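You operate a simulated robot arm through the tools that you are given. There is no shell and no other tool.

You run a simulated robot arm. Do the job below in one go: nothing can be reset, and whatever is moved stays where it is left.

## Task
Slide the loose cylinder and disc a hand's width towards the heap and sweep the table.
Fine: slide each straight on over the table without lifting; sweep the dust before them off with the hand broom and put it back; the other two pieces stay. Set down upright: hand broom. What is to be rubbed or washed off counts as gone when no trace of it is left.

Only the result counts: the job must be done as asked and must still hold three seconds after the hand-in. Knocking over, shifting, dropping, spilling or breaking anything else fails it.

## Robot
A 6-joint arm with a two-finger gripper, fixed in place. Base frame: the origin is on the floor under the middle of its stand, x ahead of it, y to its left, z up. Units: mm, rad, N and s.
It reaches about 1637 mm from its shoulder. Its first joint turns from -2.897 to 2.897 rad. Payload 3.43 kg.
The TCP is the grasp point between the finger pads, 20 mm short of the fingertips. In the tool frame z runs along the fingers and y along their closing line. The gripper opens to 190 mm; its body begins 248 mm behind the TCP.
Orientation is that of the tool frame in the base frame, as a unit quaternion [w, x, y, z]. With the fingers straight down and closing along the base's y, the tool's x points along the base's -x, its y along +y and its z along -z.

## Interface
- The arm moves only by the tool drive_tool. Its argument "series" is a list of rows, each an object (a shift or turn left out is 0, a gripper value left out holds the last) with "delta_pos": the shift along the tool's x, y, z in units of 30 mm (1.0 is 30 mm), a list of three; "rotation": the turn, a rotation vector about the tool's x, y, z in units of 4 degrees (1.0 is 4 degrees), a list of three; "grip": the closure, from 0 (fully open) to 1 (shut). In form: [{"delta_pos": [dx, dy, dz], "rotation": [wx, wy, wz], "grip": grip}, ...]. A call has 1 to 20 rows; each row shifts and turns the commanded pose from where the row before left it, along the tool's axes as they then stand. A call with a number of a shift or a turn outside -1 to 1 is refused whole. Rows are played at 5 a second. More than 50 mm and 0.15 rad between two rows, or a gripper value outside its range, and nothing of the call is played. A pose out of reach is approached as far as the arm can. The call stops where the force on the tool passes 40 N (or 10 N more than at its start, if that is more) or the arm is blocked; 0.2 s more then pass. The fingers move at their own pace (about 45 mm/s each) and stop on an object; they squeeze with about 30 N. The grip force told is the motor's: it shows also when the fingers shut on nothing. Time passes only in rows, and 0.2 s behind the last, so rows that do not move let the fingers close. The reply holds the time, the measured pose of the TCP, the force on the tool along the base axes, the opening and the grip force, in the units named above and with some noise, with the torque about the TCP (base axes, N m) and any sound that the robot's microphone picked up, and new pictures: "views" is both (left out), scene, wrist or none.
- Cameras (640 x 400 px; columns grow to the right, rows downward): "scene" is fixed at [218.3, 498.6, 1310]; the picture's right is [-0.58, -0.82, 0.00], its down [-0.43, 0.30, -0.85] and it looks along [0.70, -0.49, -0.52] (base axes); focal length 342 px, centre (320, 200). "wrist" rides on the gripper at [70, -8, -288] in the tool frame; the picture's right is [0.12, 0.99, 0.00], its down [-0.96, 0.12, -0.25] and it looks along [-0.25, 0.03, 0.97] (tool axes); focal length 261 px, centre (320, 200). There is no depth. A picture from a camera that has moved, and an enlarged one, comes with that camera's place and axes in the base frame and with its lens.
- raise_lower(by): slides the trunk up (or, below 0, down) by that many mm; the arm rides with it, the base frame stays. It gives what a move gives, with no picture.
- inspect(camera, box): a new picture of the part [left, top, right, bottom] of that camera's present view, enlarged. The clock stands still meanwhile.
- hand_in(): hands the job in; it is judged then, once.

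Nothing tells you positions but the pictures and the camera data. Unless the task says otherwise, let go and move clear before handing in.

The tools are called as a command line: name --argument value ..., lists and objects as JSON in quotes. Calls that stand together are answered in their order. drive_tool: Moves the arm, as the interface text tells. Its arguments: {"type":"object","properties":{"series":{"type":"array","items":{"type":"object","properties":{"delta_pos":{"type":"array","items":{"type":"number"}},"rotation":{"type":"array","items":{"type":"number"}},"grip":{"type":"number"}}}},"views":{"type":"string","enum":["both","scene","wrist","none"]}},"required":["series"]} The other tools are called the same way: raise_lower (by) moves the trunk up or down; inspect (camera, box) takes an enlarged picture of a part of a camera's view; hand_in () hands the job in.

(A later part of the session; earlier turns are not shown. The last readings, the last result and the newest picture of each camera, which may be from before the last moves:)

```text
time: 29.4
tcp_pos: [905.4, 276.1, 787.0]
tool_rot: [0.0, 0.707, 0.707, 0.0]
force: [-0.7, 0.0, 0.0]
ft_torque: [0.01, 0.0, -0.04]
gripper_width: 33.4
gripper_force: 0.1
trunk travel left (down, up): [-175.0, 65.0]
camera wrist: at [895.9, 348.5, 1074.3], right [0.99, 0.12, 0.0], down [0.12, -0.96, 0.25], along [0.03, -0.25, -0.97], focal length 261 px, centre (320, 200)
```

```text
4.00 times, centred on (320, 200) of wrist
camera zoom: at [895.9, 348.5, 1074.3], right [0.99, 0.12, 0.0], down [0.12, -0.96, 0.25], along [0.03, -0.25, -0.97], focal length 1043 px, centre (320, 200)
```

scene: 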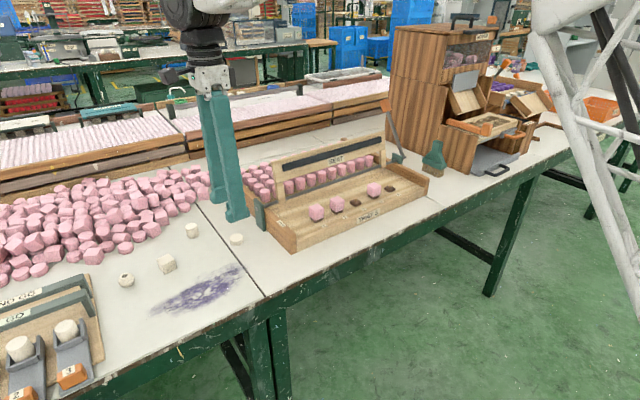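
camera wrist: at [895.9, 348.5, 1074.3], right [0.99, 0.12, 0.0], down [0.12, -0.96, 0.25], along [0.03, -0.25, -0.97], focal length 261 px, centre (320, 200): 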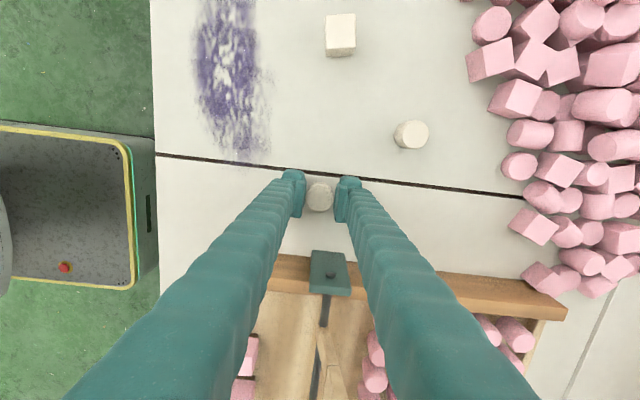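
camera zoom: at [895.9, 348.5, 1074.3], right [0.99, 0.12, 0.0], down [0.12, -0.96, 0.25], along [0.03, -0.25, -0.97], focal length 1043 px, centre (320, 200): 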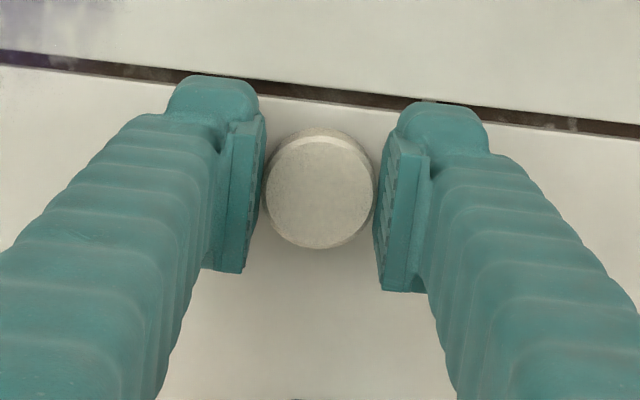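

The force is now zero and the disc lies flat between the pads. I'll slide it straight +x by 90 mm.

drive_tool --series '[{"delta_pos": [0, 0.25, 0]}, {"delta_pos": [0, 0.3, 0]}, {"delta_pos": [0, 0.3, 0]}, {"delta_pos": [0, 0.3, 0]}, {"delta_pos": [0, 0.3, 0]}, {"delta_pos": [0, 0.3, 0]}, {"delta_pos": [0, 0.3, 0]}, {"delta_pos": [0, 0.3, 0]}, {"delta_pos": [0, 0.3, 0]}, {"delta_pos": [0, 0.25, 0]}, {"delta_pos": [0, 0.167, 0]}, {"delta_pos": [0, 0, 0]}]' --views "wrist"

inspect --camera "wrist" --box '[240, 150, 400, 250]'

```text
time: 32.0
tcp_pos: [996.8, 275.4, 787.1]
tool_rot: [0.0, 0.707, 0.707, -0.001]
force: [0.7, 0.7, 0.5]
ft_torque: [-0.02, -0.03, -0.03]
gripper_width: 33.4
gripper_force: 0.1
trunk travel left (down, up): [-175.0, 65.0]
camera wrist: at [987.8, 348.2, 1074.2], right [0.99, 0.12, 0.0], down [0.12, -0.96, 0.25], along [0.03, -0.25, -0.97], focal length 261 px, centre (320, 200)
```

wrist: 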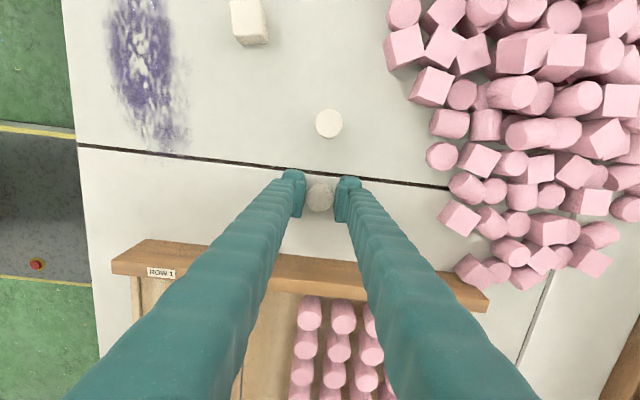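

```text
4.00 times, centred on (320, 200) of wrist
camera zoom: at [987.8, 348.2, 1074.2], right [0.99, 0.12, 0.0], down [0.12, -0.96, 0.25], along [0.03, -0.25, -0.97], focal length 1043 px, centre (320, 200)
```

zoom: 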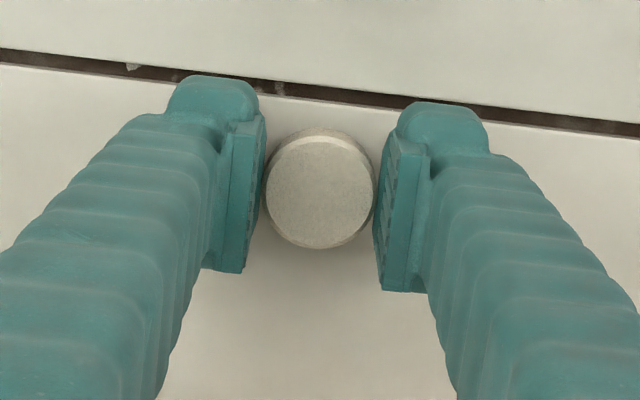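

The disc now sits at about (995, 276), flat. I'll open, lift clear, and look at both pieces.

drive_tool --series '[{"grip": 0.7}, {"grip": 0.7}, {"grip": 0.7}, {"delta_pos": [0, 0, -0.5]}, {"delta_pos": [0, 0, -1]}, {"delta_pos": [0, 0, -1]}, {"delta_pos": [0, 0, -1]}, {"delta_pos": [0, 0, -1]}, {"delta_pos": [0, 0, -1]}, {"delta_pos": [0, -0.8, -0.9]}, {"delta_pos": [0, -0.8, -0.9]}, {"delta_pos": [0, -0.8, -0.9]}]'

inspect --camera "scene" --box '[80, 190, 280, 315]'

inspect --camera "wrist" --box '[200, 50, 440, 200]'

```text
time: 34.6
tcp_pos: [926.0, 277.6, 1034.7]
tool_rot: [0.0, 0.707, 0.707, 0.0]
force: [1.5, 0.3, -0.5]
ft_torque: [-0.02, 0.16, 0.02]
gripper_width: 56.9
gripper_force: 0.0
trunk travel left (down, up): [-175.0, 65.0]
camera wrist: at [917.5, 349.0, 1320.7], right [0.99, 0.12, 0.0], down [0.12, -0.96, 0.25], along [0.03, -0.25, -0.97], focal length 261 px, centre (320, 200)
```

scene: 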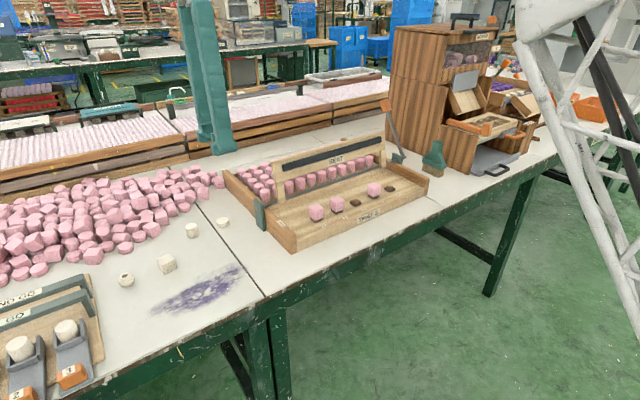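
wrist: 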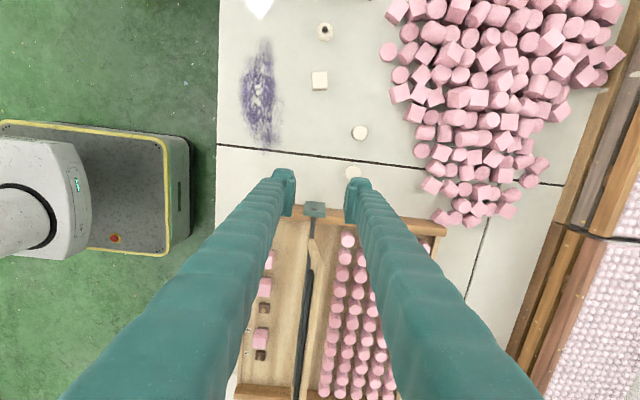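

```text
3.20 times, centred on (180, 252) of scene
camera zoom: at [218.3, 498.6, 1310.0], right [-0.58, -0.82, 0.0], down [-0.43, 0.3, -0.85], along [0.7, -0.49, -0.52], focal length 1095 px, centre (768, 32)
```

zoom: 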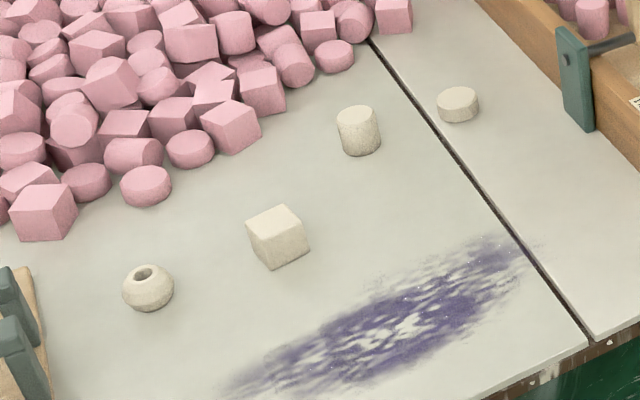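

```text
2.67 times, centred on (320, 125) of wrist
camera zoom: at [917.5, 349.0, 1320.7], right [0.99, 0.12, 0.0], down [0.12, -0.96, 0.25], along [0.03, -0.25, -0.97], focal length 695 px, centre (320, 400)
```

zoom: 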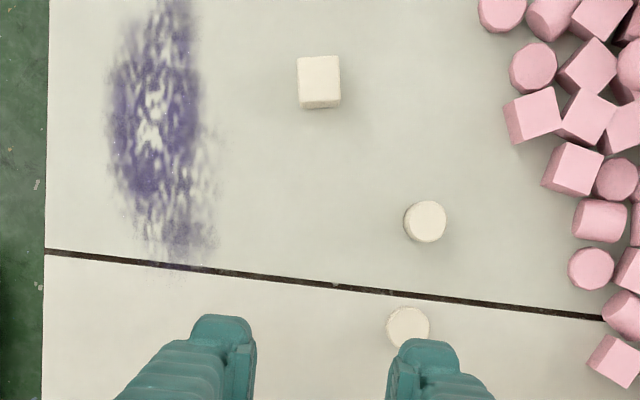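

Both pieces are now 90 mm nearer the heap, upright, with the cube and ring untouched. Next is the broom: I'll turn the tool back by 90° while rising, then cross high over the tray towards it.

drive_tool --series '[{"rotation": [0, 0, -1.0], "delta_pos": [0, 0, -0.2]}, {"rotation": [0, 0, -1.0], "delta_pos": [0, 0, -0.2]}, {"rotation": [0, 0, -1.0], "delta_pos": [0, 0, -0.2]}, {"rotation": [0, 0, -1.0], "delta_pos": [0, 0, -0.2]}, {"rotation": [0, 0, -1.0], "delta_pos": [0, 0, -0.2]}, {"rotation": [0, 0, -1.0], "delta_pos": [0, 0, -0.2]}, {"rotation": [0, 0, -1.0], "delta_pos": [0, 0, -0.2]}, {"rotation": [0, 0, -1.0], "delta_pos": [0, 0, -0.2]}, {"rotation": [0, 0, -1.0], "delta_pos": [0, 0, -0.2]}, {"rotation": [0, 0, -1.0], "delta_pos": [0, 0, -0.2]}, {"rotation": [0, 0, -1.0], "delta_pos": [0, 0, -0.2]}, {"rotation": [0, 0, -1.0], "delta_pos": [0, 0, -0.2]}, {"rotation": [0, 0, -1.0], "delta_pos": [0, 0, -0.2]}, {"rotation": [0, 0, -1.0], "delta_pos": [0, 0, -0.2]}, {"rotation": [0, 0, -1.0], "delta_pos": [0, 0, -0.2]}, {"rotation": [0, 0, -1.0], "delta_pos": [0, 0, -0.2]}, {"rotation": [0, 0, -1.0], "delta_pos": [0, 0, -0.2]}, {"rotation": [0, 0, -1.0], "delta_pos": [0, 0, -0.2]}, {"rotation": [0, 0, -1.0], "delta_pos": [0, 0, -0.2]}, {"rotation": [0, 0, -1.0], "delta_pos": [0, 0, -0.2]}]' --views "none"

drive_tool --series '[{"rotation": [0, 0, -1.0]}, {"rotation": [0, 0, -1.0]}, {"rotation": [0, 0, -0.5]}, {"delta_pos": [0.5, -0.5, 0]}, {"delta_pos": [0.5, -1, 0]}, {"delta_pos": [0.5, -1, 0]}, {"delta_pos": [0.5, -1, 0]}, {"delta_pos": [0.5, -1, 0]}, {"delta_pos": [0.5, -1, 0]}, {"delta_pos": [0.5, -1, 0]}, {"delta_pos": [0, -1, 0]}, {"delta_pos": [0, -1, 0]}, {"delta_pos": [0, -1, 0]}, {"delta_pos": [0, -1, 0]}, {"delta_pos": [0, -1, 0]}, {"delta_pos": [0, -1, 0]}]'

```text
time: 38.8
tcp_pos: [924.3, 277.7, 1153.0]
tool_rot: [0.001, 0.087, 0.996, 0.001]
force: [0.8, 0.1, -0.4]
ft_torque: [0.03, -0.05, 0.0]
gripper_width: 57.2
gripper_force: 0.1
trunk travel left (down, up): [-175.0, 65.0]
```

```text
time: 42.2
tcp_pos: [819.3, -98.4, 1153.1]
tool_rot: [0.0, 0.0, 1.0, 0.0]
force: [-0.6, 0.4, 0.1]
ft_torque: [-0.11, 0.0, 0.02]
gripper_width: 56.8
gripper_force: 0.1
trunk travel left (down, up): [-175.0, 65.0]
camera wrist: at [748.3, -106.4, 1440.0], right [-0.12, 0.99, 0.0], down [0.96, 0.12, 0.25], along [0.25, 0.03, -0.97], focal length 261 px, centre (320, 200)
```

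scene: 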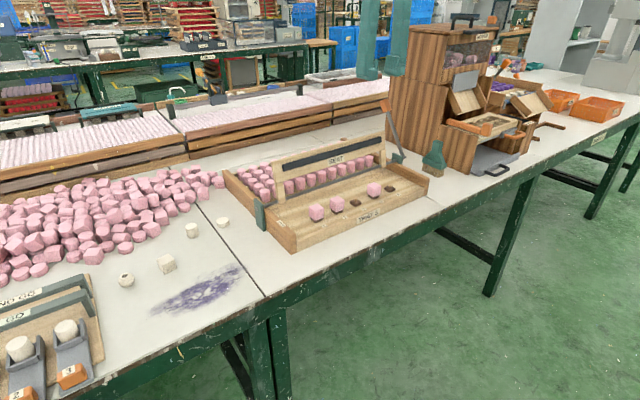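
wrist: 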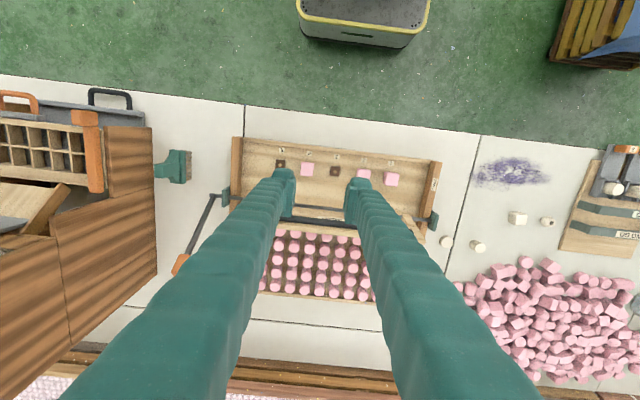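

I'm over the tray now; the broom stands upright between the lever arm and the cabinet. I'll move closer while staying high.

drive_tool --series '[{"delta_pos": [0, -1, 0]}, {"delta_pos": [0, -1, 0]}, {"delta_pos": [0, -1, 0]}, {"delta_pos": [0, -1, 0]}, {"delta_pos": [0, -1, 0]}, {"delta_pos": [0, -1, 0]}, {"delta_pos": [0, -1, 0]}, {"delta_pos": [0, -1, 0]}, {"delta_pos": [0, -1, 0]}, {"delta_pos": [0, -1, 0]}, {"delta_pos": [0, -0.8, 0], "grip": 0.55}, {"delta_pos": [0, 0, 0]}]'

inspect --camera "wrist" --box '[220, 130, 420, 255]'

inspect --camera "scene" --box '[380, 100, 508, 180]'

```text
time: 44.8
tcp_pos: [820.4, -423.9, 1153.6]
tool_rot: [0.0, 0.0, 1.0, 0.0]
force: [-0.1, -0.6, -0.8]
ft_torque: [0.03, 0.05, -0.03]
gripper_width: 85.3
gripper_force: 0.0
trunk travel left (down, up): [-175.0, 65.0]
camera wrist: at [749.0, -431.2, 1439.8], right [-0.12, 0.99, 0.0], down [0.96, 0.12, 0.25], along [0.25, 0.03, -0.97], focal length 261 px, centre (320, 200)
```

scene: 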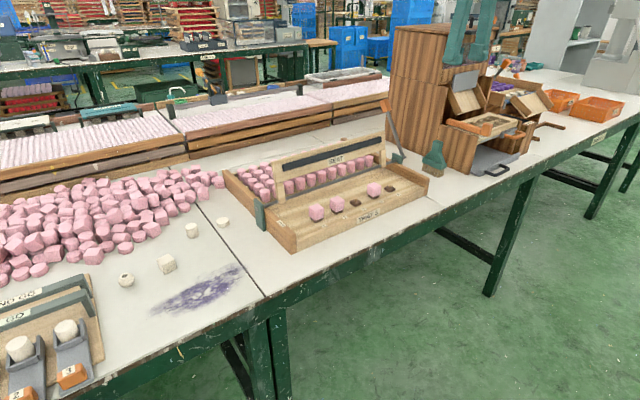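
wrist: 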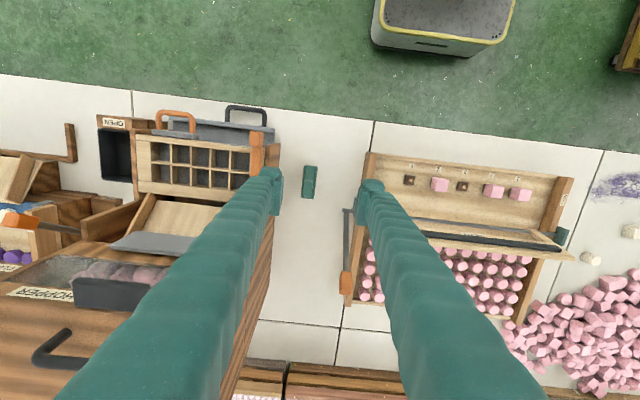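

```text
3.20 times, centred on (320, 192) of wrist
camera zoom: at [749.0, -431.2, 1439.8], right [-0.12, 0.99, 0.0], down [0.96, 0.12, 0.25], along [0.25, 0.03, -0.97], focal length 834 px, centre (320, 224)
```

zoom: 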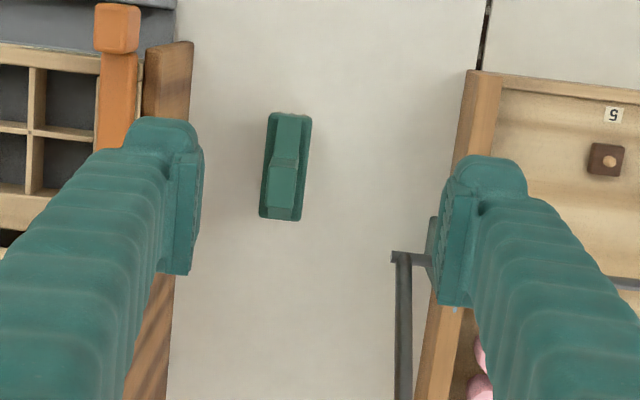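

```text
5.00 times, centred on (444, 140) of scene
camera zoom: at [218.3, 498.6, 1310.0], right [-0.58, -0.82, 0.0], down [-0.43, 0.3, -0.85], along [0.7, -0.49, -0.52], focal length 1710 px, centre (-300, 500)
```

zoom: 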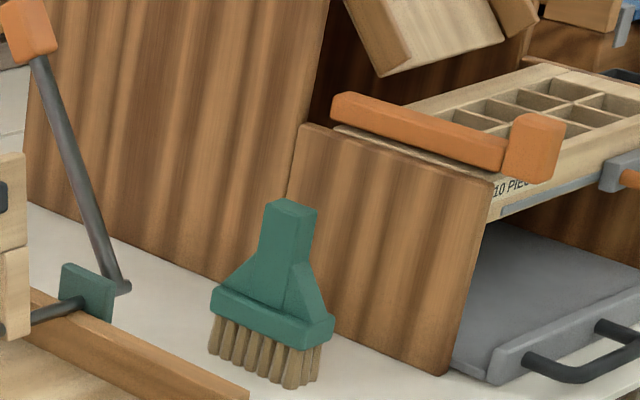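

The broom stands upright, long side along x, handle about 20 mm thick in y and centred near (867, -443); handle top is at about z 886. I'll place the gripper above it with a narrow opening, well clear of the cabinet panel, and check again.

drive_tool --series '[{"delta_pos": [-0.8, -0.3, 0], "grip": 0.76}, {"delta_pos": [-0.767, -0.333, 0.3]}, {"delta_pos": [0, 0, 0.9]}, {"delta_pos": [0, 0, 0.9]}, {"delta_pos": [0, 0, 0.9]}, {"delta_pos": [0, 0, 0.9]}, {"delta_pos": [0, 0, 0.9]}, {"delta_pos": [0, 0, 0.9]}, {"delta_pos": [0, 0, 0.9]}, {"delta_pos": [0, 0, 0]}]'

inspect --camera "wrist" --box '[220, 130, 420, 255]'

inspect --camera "scene" --box '[380, 60, 540, 180]'

```text
time: 47.0
tcp_pos: [867.1, -442.3, 953.4]
tool_rot: [0.001, 0.0, 1.0, 0.0]
force: [0.3, -0.5, -0.2]
ft_torque: [-0.01, 0.01, 0.01]
gripper_width: 45.5
gripper_force: 0.1
trunk travel left (down, up): [-175.0, 65.0]
camera wrist: at [795.8, -449.3, 1240.0], right [-0.12, 0.99, 0.0], down [0.96, 0.12, 0.25], along [0.25, 0.03, -0.97], focal length 261 px, centre (320, 200)
```

scene: 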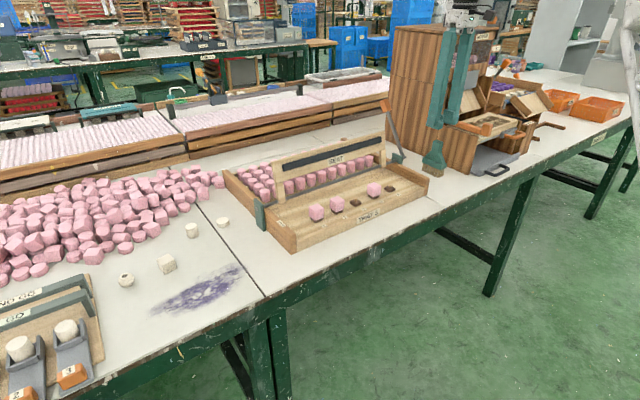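
wrist: 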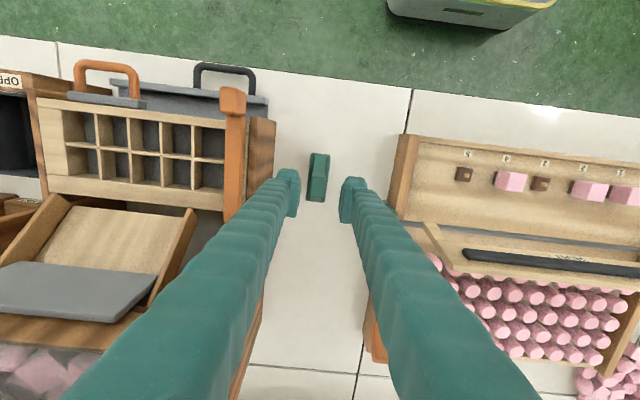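

```text
3.20 times, centred on (320, 192) of wrist
camera zoom: at [795.8, -449.3, 1240.0], right [-0.12, 0.99, 0.0], down [0.96, 0.12, 0.25], along [0.25, 0.03, -0.97], focal length 834 px, centre (320, 224)
```

zoom: 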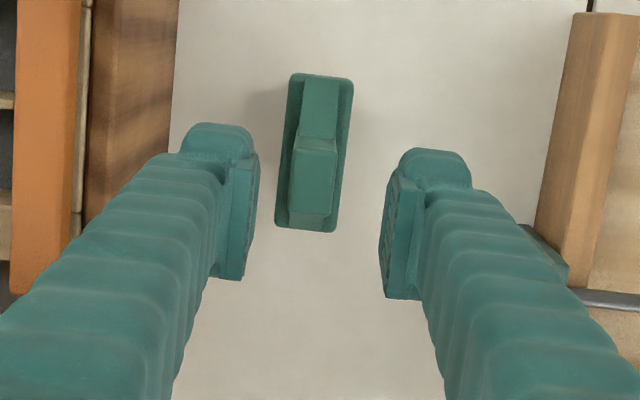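

```text
3.33 times, centred on (460, 120) of scene
camera zoom: at [218.3, 498.6, 1310.0], right [-0.58, -0.82, 0.0], down [-0.43, 0.3, -0.85], along [0.7, -0.49, -0.52], focal length 1140 px, centre (-147, 467)
```

zoom: 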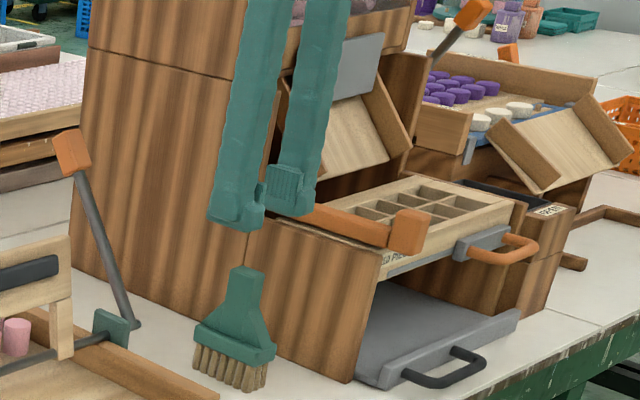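

The handle is centred at about (868, -443), 2 mm off the tool axis, with about 30 mm between the outer finger and the cabinet panel. I'll correct, lower around the handle, and grip.

drive_tool --series '[{"delta_pos": [-0.067, -0.06, 0.5]}, {"delta_pos": [0, 0, 0.8]}, {"delta_pos": [0, 0, 0.8]}, {"delta_pos": [0, 0, 0.7]}, {"delta_pos": [0, 0, 0.5]}, {"delta_pos": [0, 0, 0.1]}, {"delta_pos": [0, 0, 0]}]'

inspect --camera "wrist" --box '[220, 130, 420, 255]'

inspect --camera "scene" --box '[390, 100, 518, 180]'

```text
time: 48.6
tcp_pos: [870.9, -444.3, 852.3]
tool_rot: [0.0, 0.0, 1.0, 0.0]
force: [-0.2, 0.4, 0.0]
ft_torque: [0.04, 0.01, 0.02]
gripper_width: 45.7
gripper_force: 0.2
trunk travel left (down, up): [-175.0, 65.0]
camera wrist: at [799.0, -451.0, 1138.9], right [-0.12, 0.99, 0.0], down [0.96, 0.12, 0.25], along [0.25, 0.03, -0.97], focal length 261 px, centre (320, 200)
```

scene: 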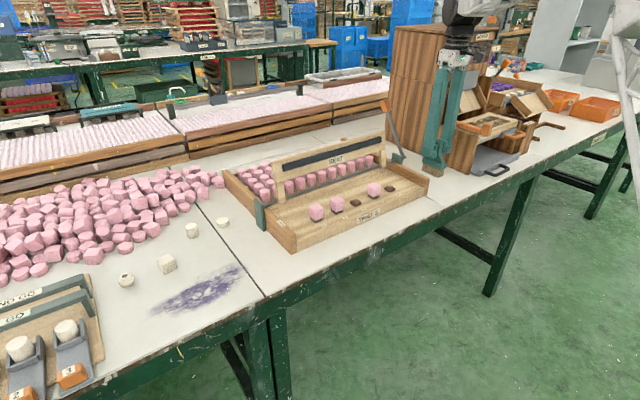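
wrist: 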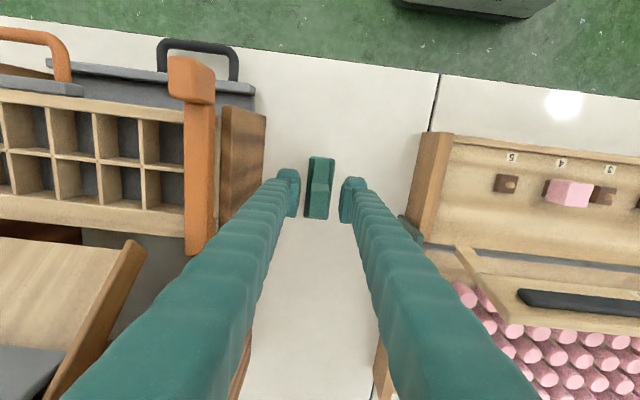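

```text
3.20 times, centred on (320, 192) of wrist
camera zoom: at [799.0, -451.0, 1138.9], right [-0.12, 0.99, 0.0], down [0.96, 0.12, 0.25], along [0.25, 0.03, -0.97], focal length 834 px, centre (320, 224)
```

zoom: 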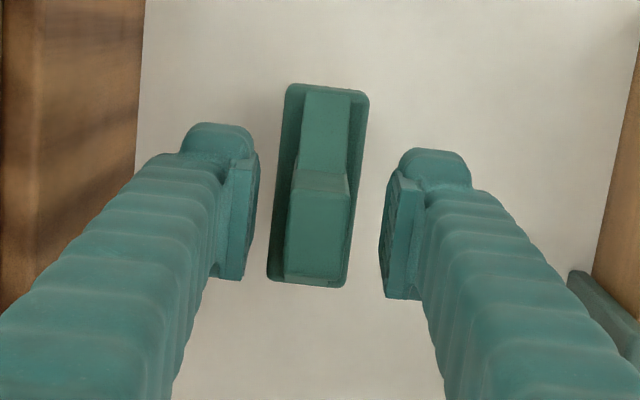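

```text
5.00 times, centred on (454, 140) of scene
camera zoom: at [218.3, 498.6, 1310.0], right [-0.58, -0.82, 0.0], down [-0.43, 0.3, -0.85], along [0.7, -0.49, -0.52], focal length 1710 px, centre (-350, 500)
```

zoom: 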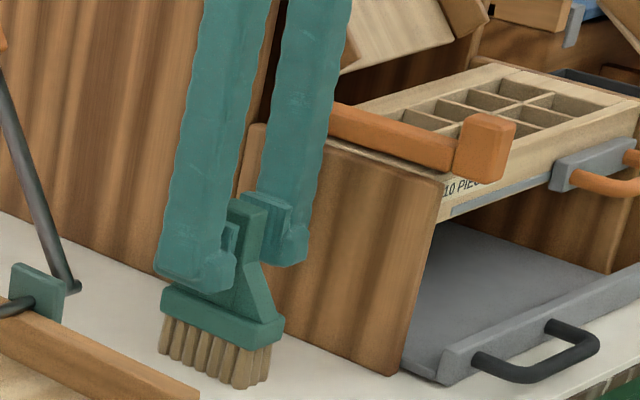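

The fingers are around the handle, tips above the broom's block. I'll close to grip (reference pose to return to: about x 868.4, y -443.1, z 852.4).

drive_tool --series '[{"grip": 0.88}, {"grip": 0.88}, {"grip": 1.0}, {"grip": 1.0}, {"grip": 1.0}, {"grip": 1.0}]' --views "wrist"

inspect --camera "wrist" --box '[220, 130, 420, 255]'

inspect --camera "scene" --box '[390, 100, 518, 180]'

```text
time: 50.0
tcp_pos: [869.2, -444.0, 851.2]
tool_rot: [0.001, 0.001, 1.0, 0.0]
force: [-0.3, -0.6, 1.0]
ft_torque: [-0.03, 0.01, -0.02]
gripper_width: 18.9
gripper_force: 30.4
trunk travel left (down, up): [-175.0, 65.0]
camera wrist: at [799.0, -451.1, 1139.1], right [-0.12, 0.99, 0.0], down [0.96, 0.12, 0.25], along [0.25, 0.03, -0.97], focal length 261 px, centre (320, 200)
```

wrist: 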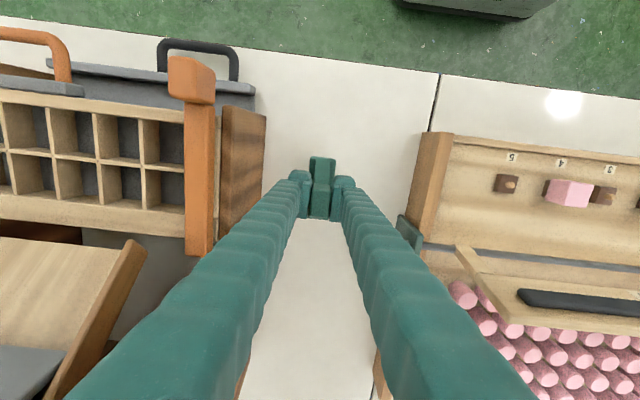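

```text
3.20 times, centred on (320, 192) of wrist
camera zoom: at [799.0, -451.1, 1139.1], right [-0.12, 0.99, 0.0], down [0.96, 0.12, 0.25], along [0.25, 0.03, -0.97], focal length 834 px, centre (320, 224)
```

zoom: 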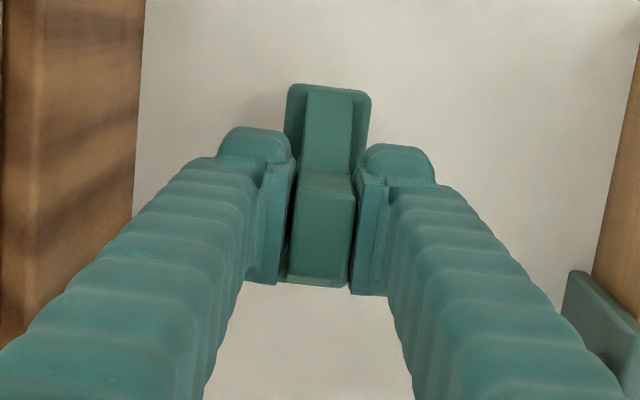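

```text
5.00 times, centred on (454, 140) of scene
camera zoom: at [218.3, 498.6, 1310.0], right [-0.58, -0.82, 0.0], down [-0.43, 0.3, -0.85], along [0.7, -0.49, -0.52], focal length 1710 px, centre (-350, 500)
```

zoom: 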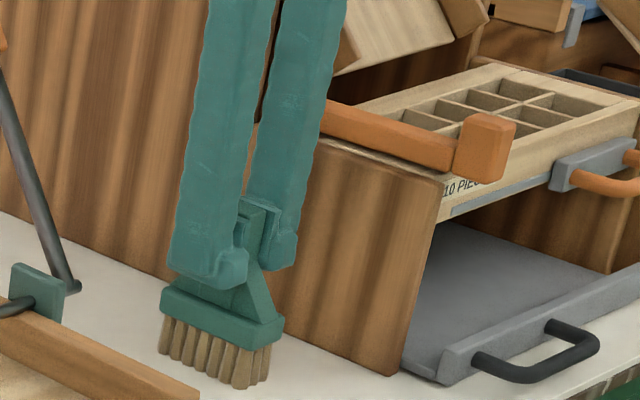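

The broom is gripped firmly (18.9 mm, 30 N). I'll lift it straight up gently and check that it hangs true.

drive_tool --series '[{"delta_pos": [0, 0, -0.3]}, {"delta_pos": [0, 0, -0.5]}, {"delta_pos": [0, 0, -0.8]}, {"delta_pos": [0, 0, -0.9]}, {"delta_pos": [0, 0, -0.9]}, {"delta_pos": [0, 0, -0.9]}, {"delta_pos": [0, 0, -0.9]}, {"delta_pos": [0, 0, -0.9]}, {"delta_pos": [0, 0, -0.9]}, {"delta_pos": [0, 0, -0.9]}, {"delta_pos": [0, 0, -0.9]}, {"delta_pos": [0, 0, -0.9]}, {"delta_pos": [0, 0, -0.2]}]'

inspect --camera "wrist" --box '[220, 130, 420, 255]'

inspect --camera "scene" --box '[380, 0, 540, 120]'

```text
time: 52.8
tcp_pos: [868.4, -443.8, 1150.1]
tool_rot: [0.0, -0.001, 1.0, 0.0]
force: [0.8, 0.4, -2.1]
ft_torque: [-0.01, 0.0, 0.01]
gripper_width: 19.0
gripper_force: 29.7
trunk travel left (down, up): [-175.0, 65.0]
camera wrist: at [796.4, -450.9, 1438.1], right [-0.12, 0.99, 0.0], down [0.96, 0.12, 0.25], along [0.25, 0.03, -0.97], focal length 261 px, centre (320, 200)
```

scene: 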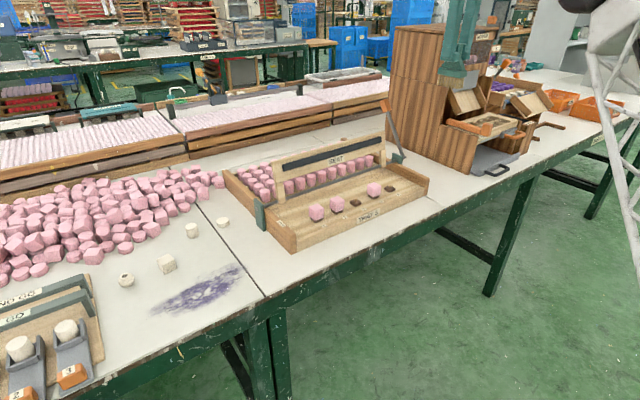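
wrist: 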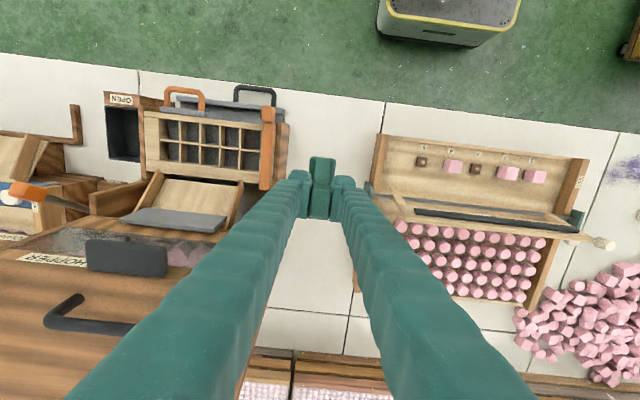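

```text
3.20 times, centred on (320, 192) of wrist
camera zoom: at [796.4, -450.9, 1438.1], right [-0.12, 0.99, 0.0], down [0.96, 0.12, 0.25], along [0.25, 0.03, -0.97], focal length 834 px, centre (320, 224)
```

zoom: 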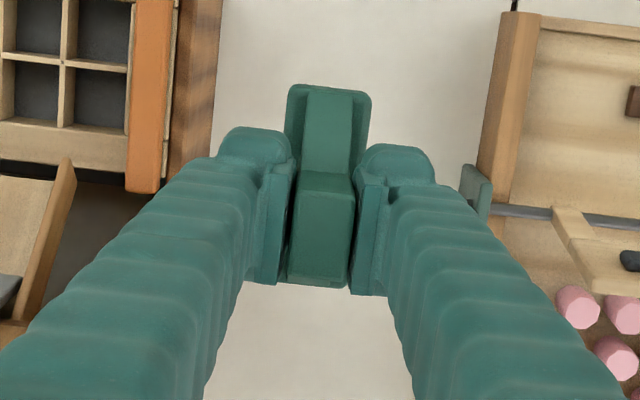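

```text
3.33 times, centred on (460, 60) of scene
camera zoom: at [218.3, 498.6, 1310.0], right [-0.58, -0.82, 0.0], down [-0.43, 0.3, -0.85], along [0.7, -0.49, -0.52], focal length 1140 px, centre (-147, 667)
```

zoom: 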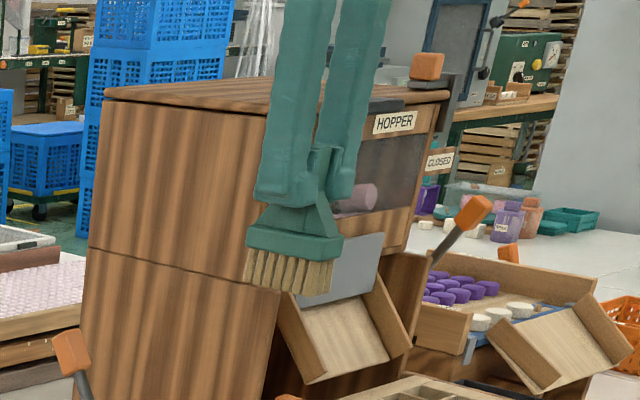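

The broom hangs straight in the grip. I'll carry it high across the tray to above the dust.

drive_tool --series '[{"delta_pos": [0.1, 0.5, 0]}, {"delta_pos": [0.173, 1, 0]}, {"delta_pos": [0.173, 1, 0]}, {"delta_pos": [0.173, 1, 0]}, {"delta_pos": [0.173, 1, 0]}, {"delta_pos": [0.173, 1, 0]}, {"delta_pos": [0.173, 1, 0]}, {"delta_pos": [0.173, 1, 0]}, {"delta_pos": [0.173, 1, 0]}, {"delta_pos": [0.173, 1, 0]}, {"delta_pos": [0.173, 1, 0]}, {"delta_pos": [0.173, 1, 0]}, {"delta_pos": [0.173, 1, 0]}, {"delta_pos": [0.173, 1, 0]}, {"delta_pos": [0.173, 1, 0]}, {"delta_pos": [0.173, 1, 0]}, {"delta_pos": [0.173, 1, 0]}, {"delta_pos": [0.173, 1, 0]}, {"delta_pos": [0.069, 1, 0]}, {"delta_pos": [0, 1, 0]}]' --views "none"

drive_tool --series '[{"delta_pos": [0, 1, 0]}, {"delta_pos": [0, 1, 0]}, {"delta_pos": [0, 1, 0]}, {"delta_pos": [0, 1, 0]}, {"delta_pos": [0, 1, 0]}, {"delta_pos": [0, 0.8, 0]}, {"delta_pos": [0, 0.467, 0.5]}, {"delta_pos": [0, 0, 0.9]}, {"delta_pos": [0, 0, 0.9]}, {"delta_pos": [0, 0, 0.9]}, {"delta_pos": [0, 0, 0.9]}, {"delta_pos": [0, 0, 0.9]}, {"delta_pos": [0, 0, 0]}]'

inspect --camera "wrist" --box '[220, 100, 460, 250]'

inspect --camera "scene" --box '[130, 140, 330, 340]'

```text
time: 57.0
tcp_pos: [773.6, 142.2, 1149.5]
tool_rot: [0.001, 0.0, 1.0, 0.0]
force: [-0.4, -1.0, -1.4]
ft_torque: [0.08, 0.01, 0.01]
gripper_width: 18.9
gripper_force: 30.0
trunk travel left (down, up): [-175.0, 65.0]
```

```text
time: 59.8
tcp_pos: [774.8, 331.8, 1000.6]
tool_rot: [0.0, 0.0, 1.0, 0.0]
force: [-0.4, 0.5, -1.9]
ft_torque: [0.01, 0.0, 0.0]
gripper_width: 18.8
gripper_force: 30.0
trunk travel left (down, up): [-175.0, 65.0]
camera wrist: at [704.1, 324.3, 1286.4], right [-0.12, 0.99, 0.0], down [0.96, 0.12, 0.25], along [0.25, 0.03, -0.97], focal length 261 px, centre (320, 200)
```

scene: 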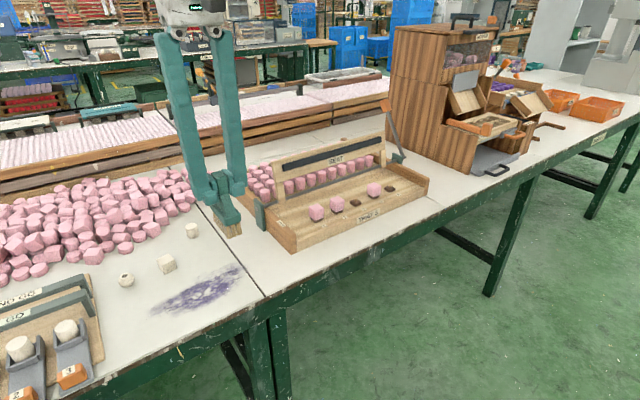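
wrist: 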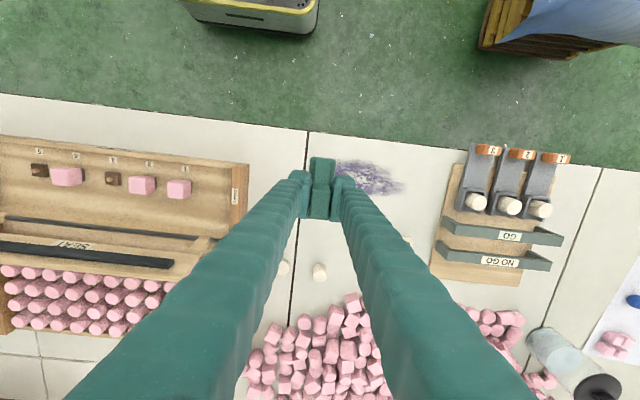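

```text
2.67 times, centred on (340, 175) of wrist
camera zoom: at [704.1, 324.3, 1286.4], right [-0.12, 0.99, 0.0], down [0.96, 0.12, 0.25], along [0.25, 0.03, -0.97], focal length 695 px, centre (267, 267)
```

zoom: 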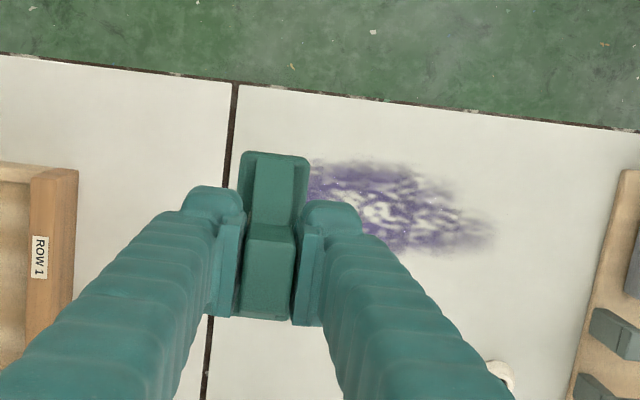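

```text
2.00 times, centred on (230, 240) of scene
camera zoom: at [218.3, 498.6, 1310.0], right [-0.58, -0.82, 0.0], down [-0.43, 0.3, -0.85], along [0.7, -0.49, -0.52], focal length 684 px, centre (500, 120)
```

zoom: 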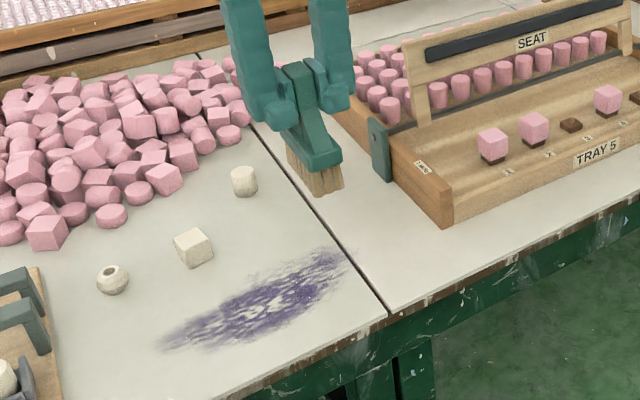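

The broom is above the dust's near-seam end, at about (775, 330). I'll lower it until the bristles just touch, watching the force.

drive_tool --series '[{"delta_pos": [0, -0.1, 0.9]}, {"delta_pos": [0, 0, 0.9]}, {"delta_pos": [0, 0, 0.9]}, {"delta_pos": [0, 0, 0.9]}, {"delta_pos": [0, 0, 0.6]}, {"delta_pos": [0, 0, 0.3]}, {"delta_pos": [0, 0, 0.1]}, {"delta_pos": [0, 0, 0]}]'

inspect --camera "scene" --box '[160, 200, 288, 300]'

```text
time: 61.6
tcp_pos: [775.1, 327.3, 861.7]
tool_rot: [0.0, 0.0, 1.0, -0.001]
force: [-0.5, 1.3, -1.8]
ft_torque: [-0.02, 0.03, 0.03]
gripper_width: 18.6
gripper_force: 29.9
trunk travel left (down, up): [-175.0, 65.0]
camera wrist: at [704.6, 319.8, 1148.4], right [-0.12, 0.99, 0.0], down [0.96, 0.12, 0.25], along [0.25, 0.03, -0.97], focal length 261 px, centre (320, 200)
```

scene: 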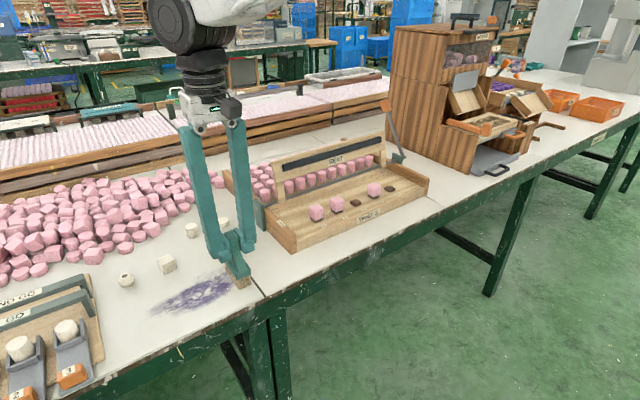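
wrist: 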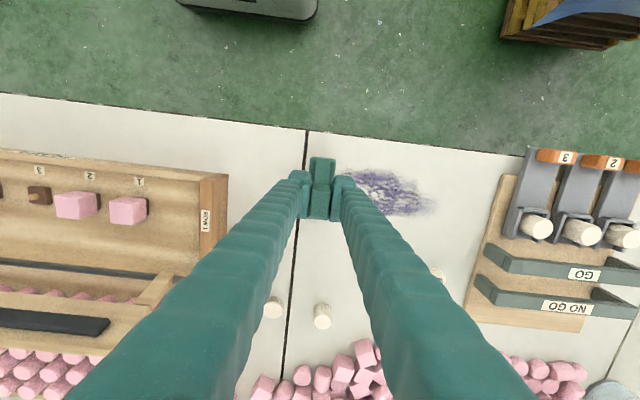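

```text
4.00 times, centred on (224, 250) of scene
camera zoom: at [218.3, 498.6, 1310.0], right [-0.58, -0.82, 0.0], down [-0.43, 0.3, -0.85], along [0.7, -0.49, -0.52], focal length 1368 px, centre (704, 0)
```

zoom: 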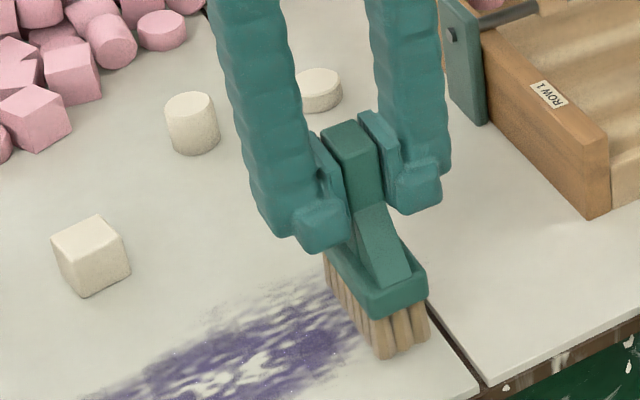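

drive_tool --series '[{"delta_pos": [0, 0, 0.1]}, {"delta_pos": [0, 0, 0.1]}, {"delta_pos": [0, 0, 0.1]}, {"delta_pos": [0, 0, 0]}]' --views "none"

inspect --camera "scene" --box '[200, 240, 280, 300]'

```text
time: 62.6
tcp_pos: [775.3, 326.2, 852.4]
tool_rot: [0.0, 0.0, 1.0, 0.0]
force: [0.2, -0.3, -0.7]
ft_torque: [0.0, -0.04, 0.03]
gripper_width: 18.8
gripper_force: 29.9
trunk travel left (down, up): [-175.0, 65.0]
```

```text
6.67 times, centred on (240, 270) of scene
camera zoom: at [218.3, 498.6, 1310.0], right [-0.58, -0.82, 0.0], down [-0.43, 0.3, -0.85], along [0.7, -0.49, -0.52], focal length 2281 px, centre (853, -267)
```

zoom: 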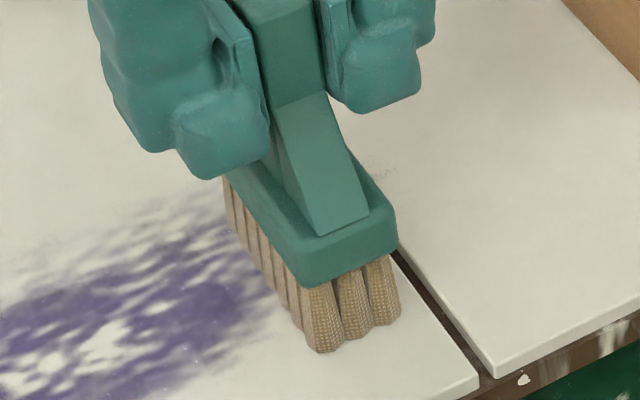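

drive_tool --series '[{"delta_pos": [0, 0, 0.05]}, {"delta_pos": [0, 0, 0]}]' --views "none"

drive_tool --series '[{"delta_pos": [0, 0, 0.05]}, {"delta_pos": [0, 0, 0]}]' --views "none"

```text
time: 63.2
tcp_pos: [776.4, 326.6, 851.6]
tool_rot: [0.0, -0.001, 1.0, -0.001]
force: [0.1, 0.0, 4.0]
ft_torque: [0.08, 0.04, -0.01]
gripper_width: 18.7
gripper_force: 29.4
trunk travel left (down, up): [-175.0, 65.0]
```

```text
time: 63.8
tcp_pos: [775.4, 326.0, 850.4]
tool_rot: [0.001, 0.0, 1.0, 0.0]
force: [1.5, 0.1, 24.5]
ft_torque: [-0.02, 0.22, 0.01]
gripper_width: 18.9
gripper_force: 29.9
trunk travel left (down, up): [-175.0, 65.0]
```

The bristles touch at TCP z of about 851. I'll ease to a light press (about 10 N) and make the first stroke in +y along the near half of the patch.

drive_tool --series '[{"delta_pos": [0, 0, -0.03]}, {"delta_pos": [0, 0.2, 0]}, {"delta_pos": [0, 0.3, 0]}, {"delta_pos": [0, 0.3, 0]}, {"delta_pos": [0, 0.3, 0]}, {"delta_pos": [0, 0.3, 0]}, {"delta_pos": [0, 0, 0]}]'

inspect --camera "scene" --box '[140, 220, 288, 320]'

inspect --camera "wrist" --box '[260, 130, 460, 255]'

```text
time: 65.4
tcp_pos: [775.4, 368.7, 851.5]
tool_rot: [0.001, 0.0, 1.0, 0.0]
force: [-0.1, -8.1, 23.9]
ft_torque: [-0.44, 0.0, -0.04]
gripper_width: 19.0
gripper_force: 30.1
trunk travel left (down, up): [-175.0, 65.0]
camera wrist: at [704.2, 361.1, 1138.3], right [-0.12, 0.99, 0.0], down [0.96, 0.11, 0.25], along [0.25, 0.03, -0.97], focal length 261 px, centre (320, 200)
```

scene: 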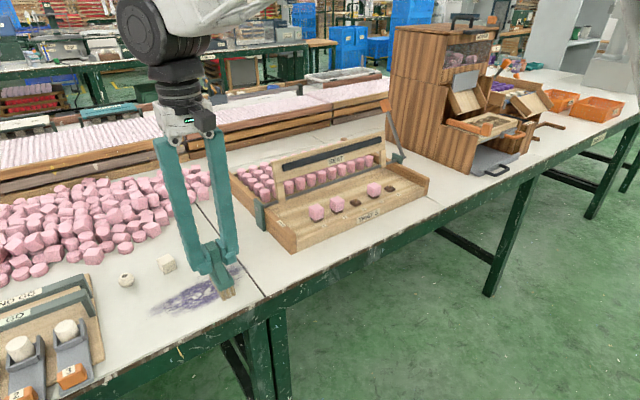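
wrist: 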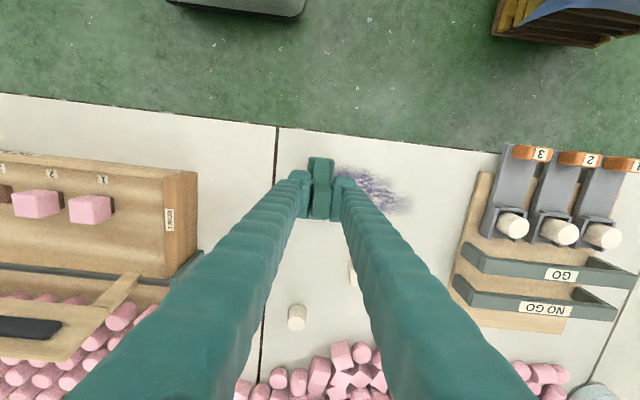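

```text
4.00 times, centred on (214, 270) of scene
camera zoom: at [218.3, 498.6, 1310.0], right [-0.58, -0.82, 0.0], down [-0.43, 0.3, -0.85], along [0.7, -0.49, -0.52], focal length 1368 px, centre (744, -80)
```

zoom: 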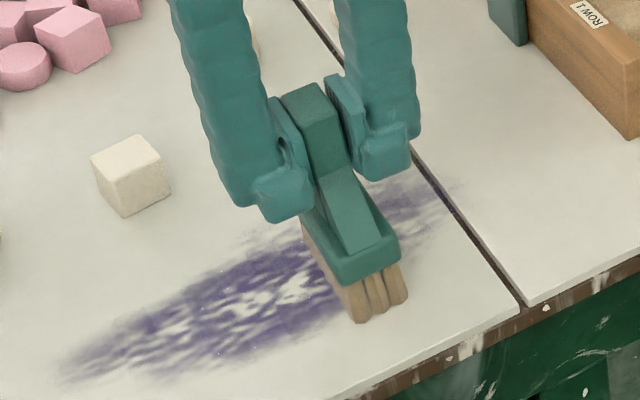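

```text
3.20 times, centred on (360, 192) of wrist
camera zoom: at [704.2, 361.1, 1138.3], right [-0.12, 0.99, 0.0], down [0.96, 0.11, 0.25], along [0.25, 0.03, -0.97], focal length 834 px, centre (192, 224)
```

zoom: 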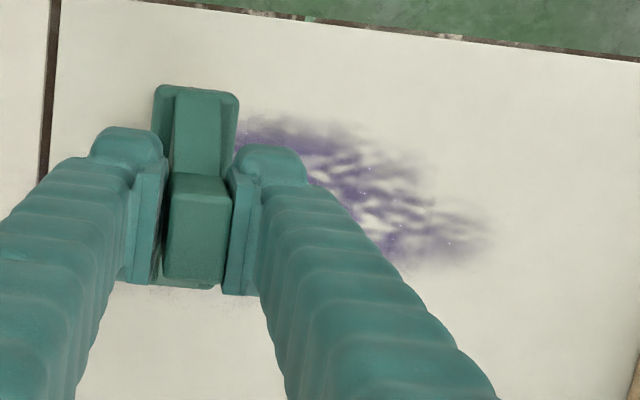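

The broom is dragging steadily. I'll finish this stroke past the far end of the patch, then look at what was removed.

drive_tool --series '[{"delta_pos": [0, 0.3, -0.01]}, {"delta_pos": [0, 0.35, 0]}, {"delta_pos": [0, 0.35, 0]}, {"delta_pos": [0, 0.35, 0]}, {"delta_pos": [0, 0.35, 0]}, {"delta_pos": [0, 0.35, 0]}, {"delta_pos": [0, 0.35, 0]}, {"delta_pos": [0, 0.35, 0]}, {"delta_pos": [0, 0.35, 0]}, {"delta_pos": [0, 0.35, 0]}, {"delta_pos": [0, 0.35, 0]}, {"delta_pos": [0, 0.35, 0]}, {"delta_pos": [0, 0.35, 0]}, {"delta_pos": [0, 0.35, 0]}, {"delta_pos": [0, 0.3, 0]}, {"delta_pos": [0, 0, 0]}]'

inspect --camera "scene" --box '[140, 220, 288, 320]'

inspect --camera "wrist" --box '[160, 100, 400, 250]'

```text
time: 68.8
tcp_pos: [776.0, 524.0, 851.2]
tool_rot: [0.0, 0.0, 1.0, -0.001]
force: [-0.5, -0.7, -1.7]
ft_torque: [-0.03, 0.02, 0.02]
gripper_width: 19.0
gripper_force: 30.0
trunk travel left (down, up): [-175.0, 65.0]
camera wrist: at [705.0, 517.5, 1138.2], right [-0.12, 0.99, 0.0], down [0.96, 0.12, 0.25], along [0.25, 0.03, -0.97], focal length 261 px, centre (320, 200)
```

scene: 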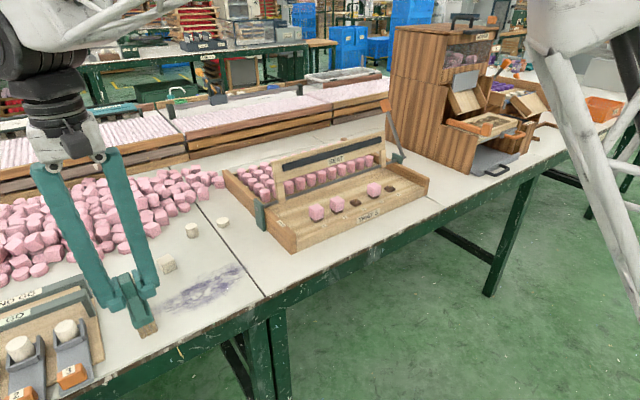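
wrist: 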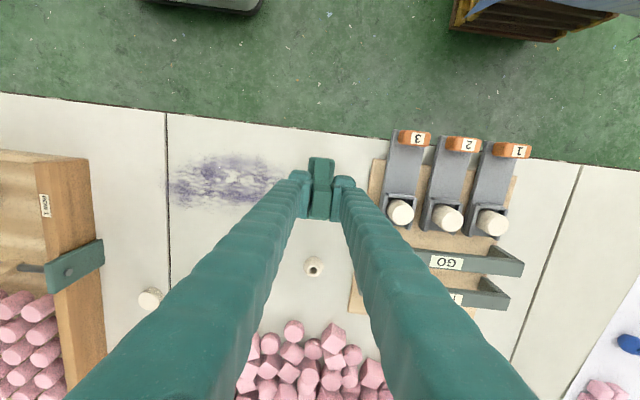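

```text
4.00 times, centred on (214, 270) of scene
camera zoom: at [218.3, 498.6, 1310.0], right [-0.58, -0.82, 0.0], down [-0.43, 0.3, -0.85], along [0.7, -0.49, -0.52], focal length 1368 px, centre (744, -80)
```

zoom: 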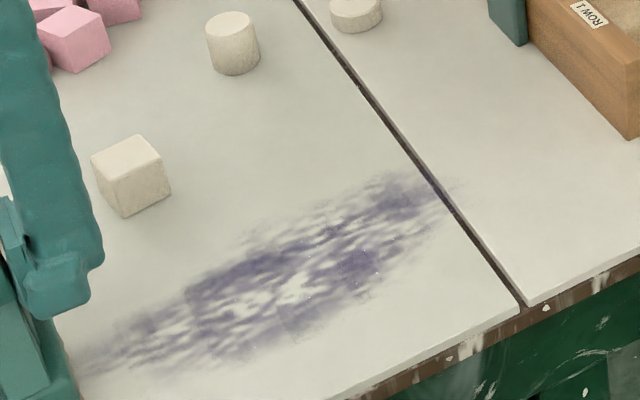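

```text
2.67 times, centred on (280, 175) of wrist
camera zoom: at [705.0, 517.5, 1138.2], right [-0.12, 0.99, 0.0], down [0.96, 0.12, 0.25], along [0.25, 0.03, -0.97], focal length 695 px, centre (427, 267)
```

zoom: 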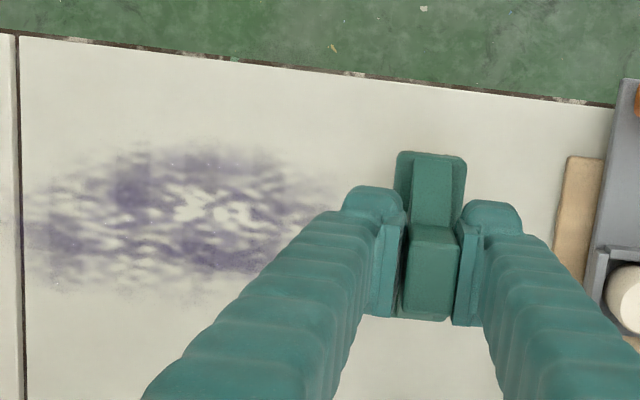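

The first stroke visibly faded the dust in its lane, but contact was lost toward this end, so several passes with steady pressure are needed. I'll re-seat the bristles here before stroking back.

drive_tool --series '[{"delta_pos": [0, 0, 0.03]}, {"delta_pos": [0, 0, 0]}]' --views "none"

drive_tool --series '[{"delta_pos": [0, 0, 0.03]}, {"delta_pos": [0, 0, 0]}]' --views "none"

drive_tool --series '[{"delta_pos": [0, 0, 0.03]}, {"delta_pos": [0, 0, 0]}]' --views "none"

```text
time: 69.4
tcp_pos: [775.5, 522.7, 851.4]
tool_rot: [-0.001, 0.0, 1.0, 0.001]
force: [1.4, 0.5, 5.0]
ft_torque: [0.15, 0.06, -0.02]
gripper_width: 19.0
gripper_force: 30.2
trunk travel left (down, up): [-175.0, 65.0]
```

```text
time: 70.0
tcp_pos: [776.6, 522.7, 850.8]
tool_rot: [0.0, 0.0, 1.0, 0.0]
force: [0.9, -2.3, 15.4]
ft_torque: [0.03, 0.06, 0.01]
gripper_width: 18.8
gripper_force: 30.1
trunk travel left (down, up): [-175.0, 65.0]
```

```text
time: 70.6
tcp_pos: [775.7, 522.8, 851.7]
tool_rot: [0.0, 0.0, 1.0, 0.001]
force: [0.7, -6.9, 27.5]
ft_torque: [-0.11, 0.03, 0.0]
gripper_width: 19.0
gripper_force: 29.9
trunk travel left (down, up): [-175.0, 65.0]
```

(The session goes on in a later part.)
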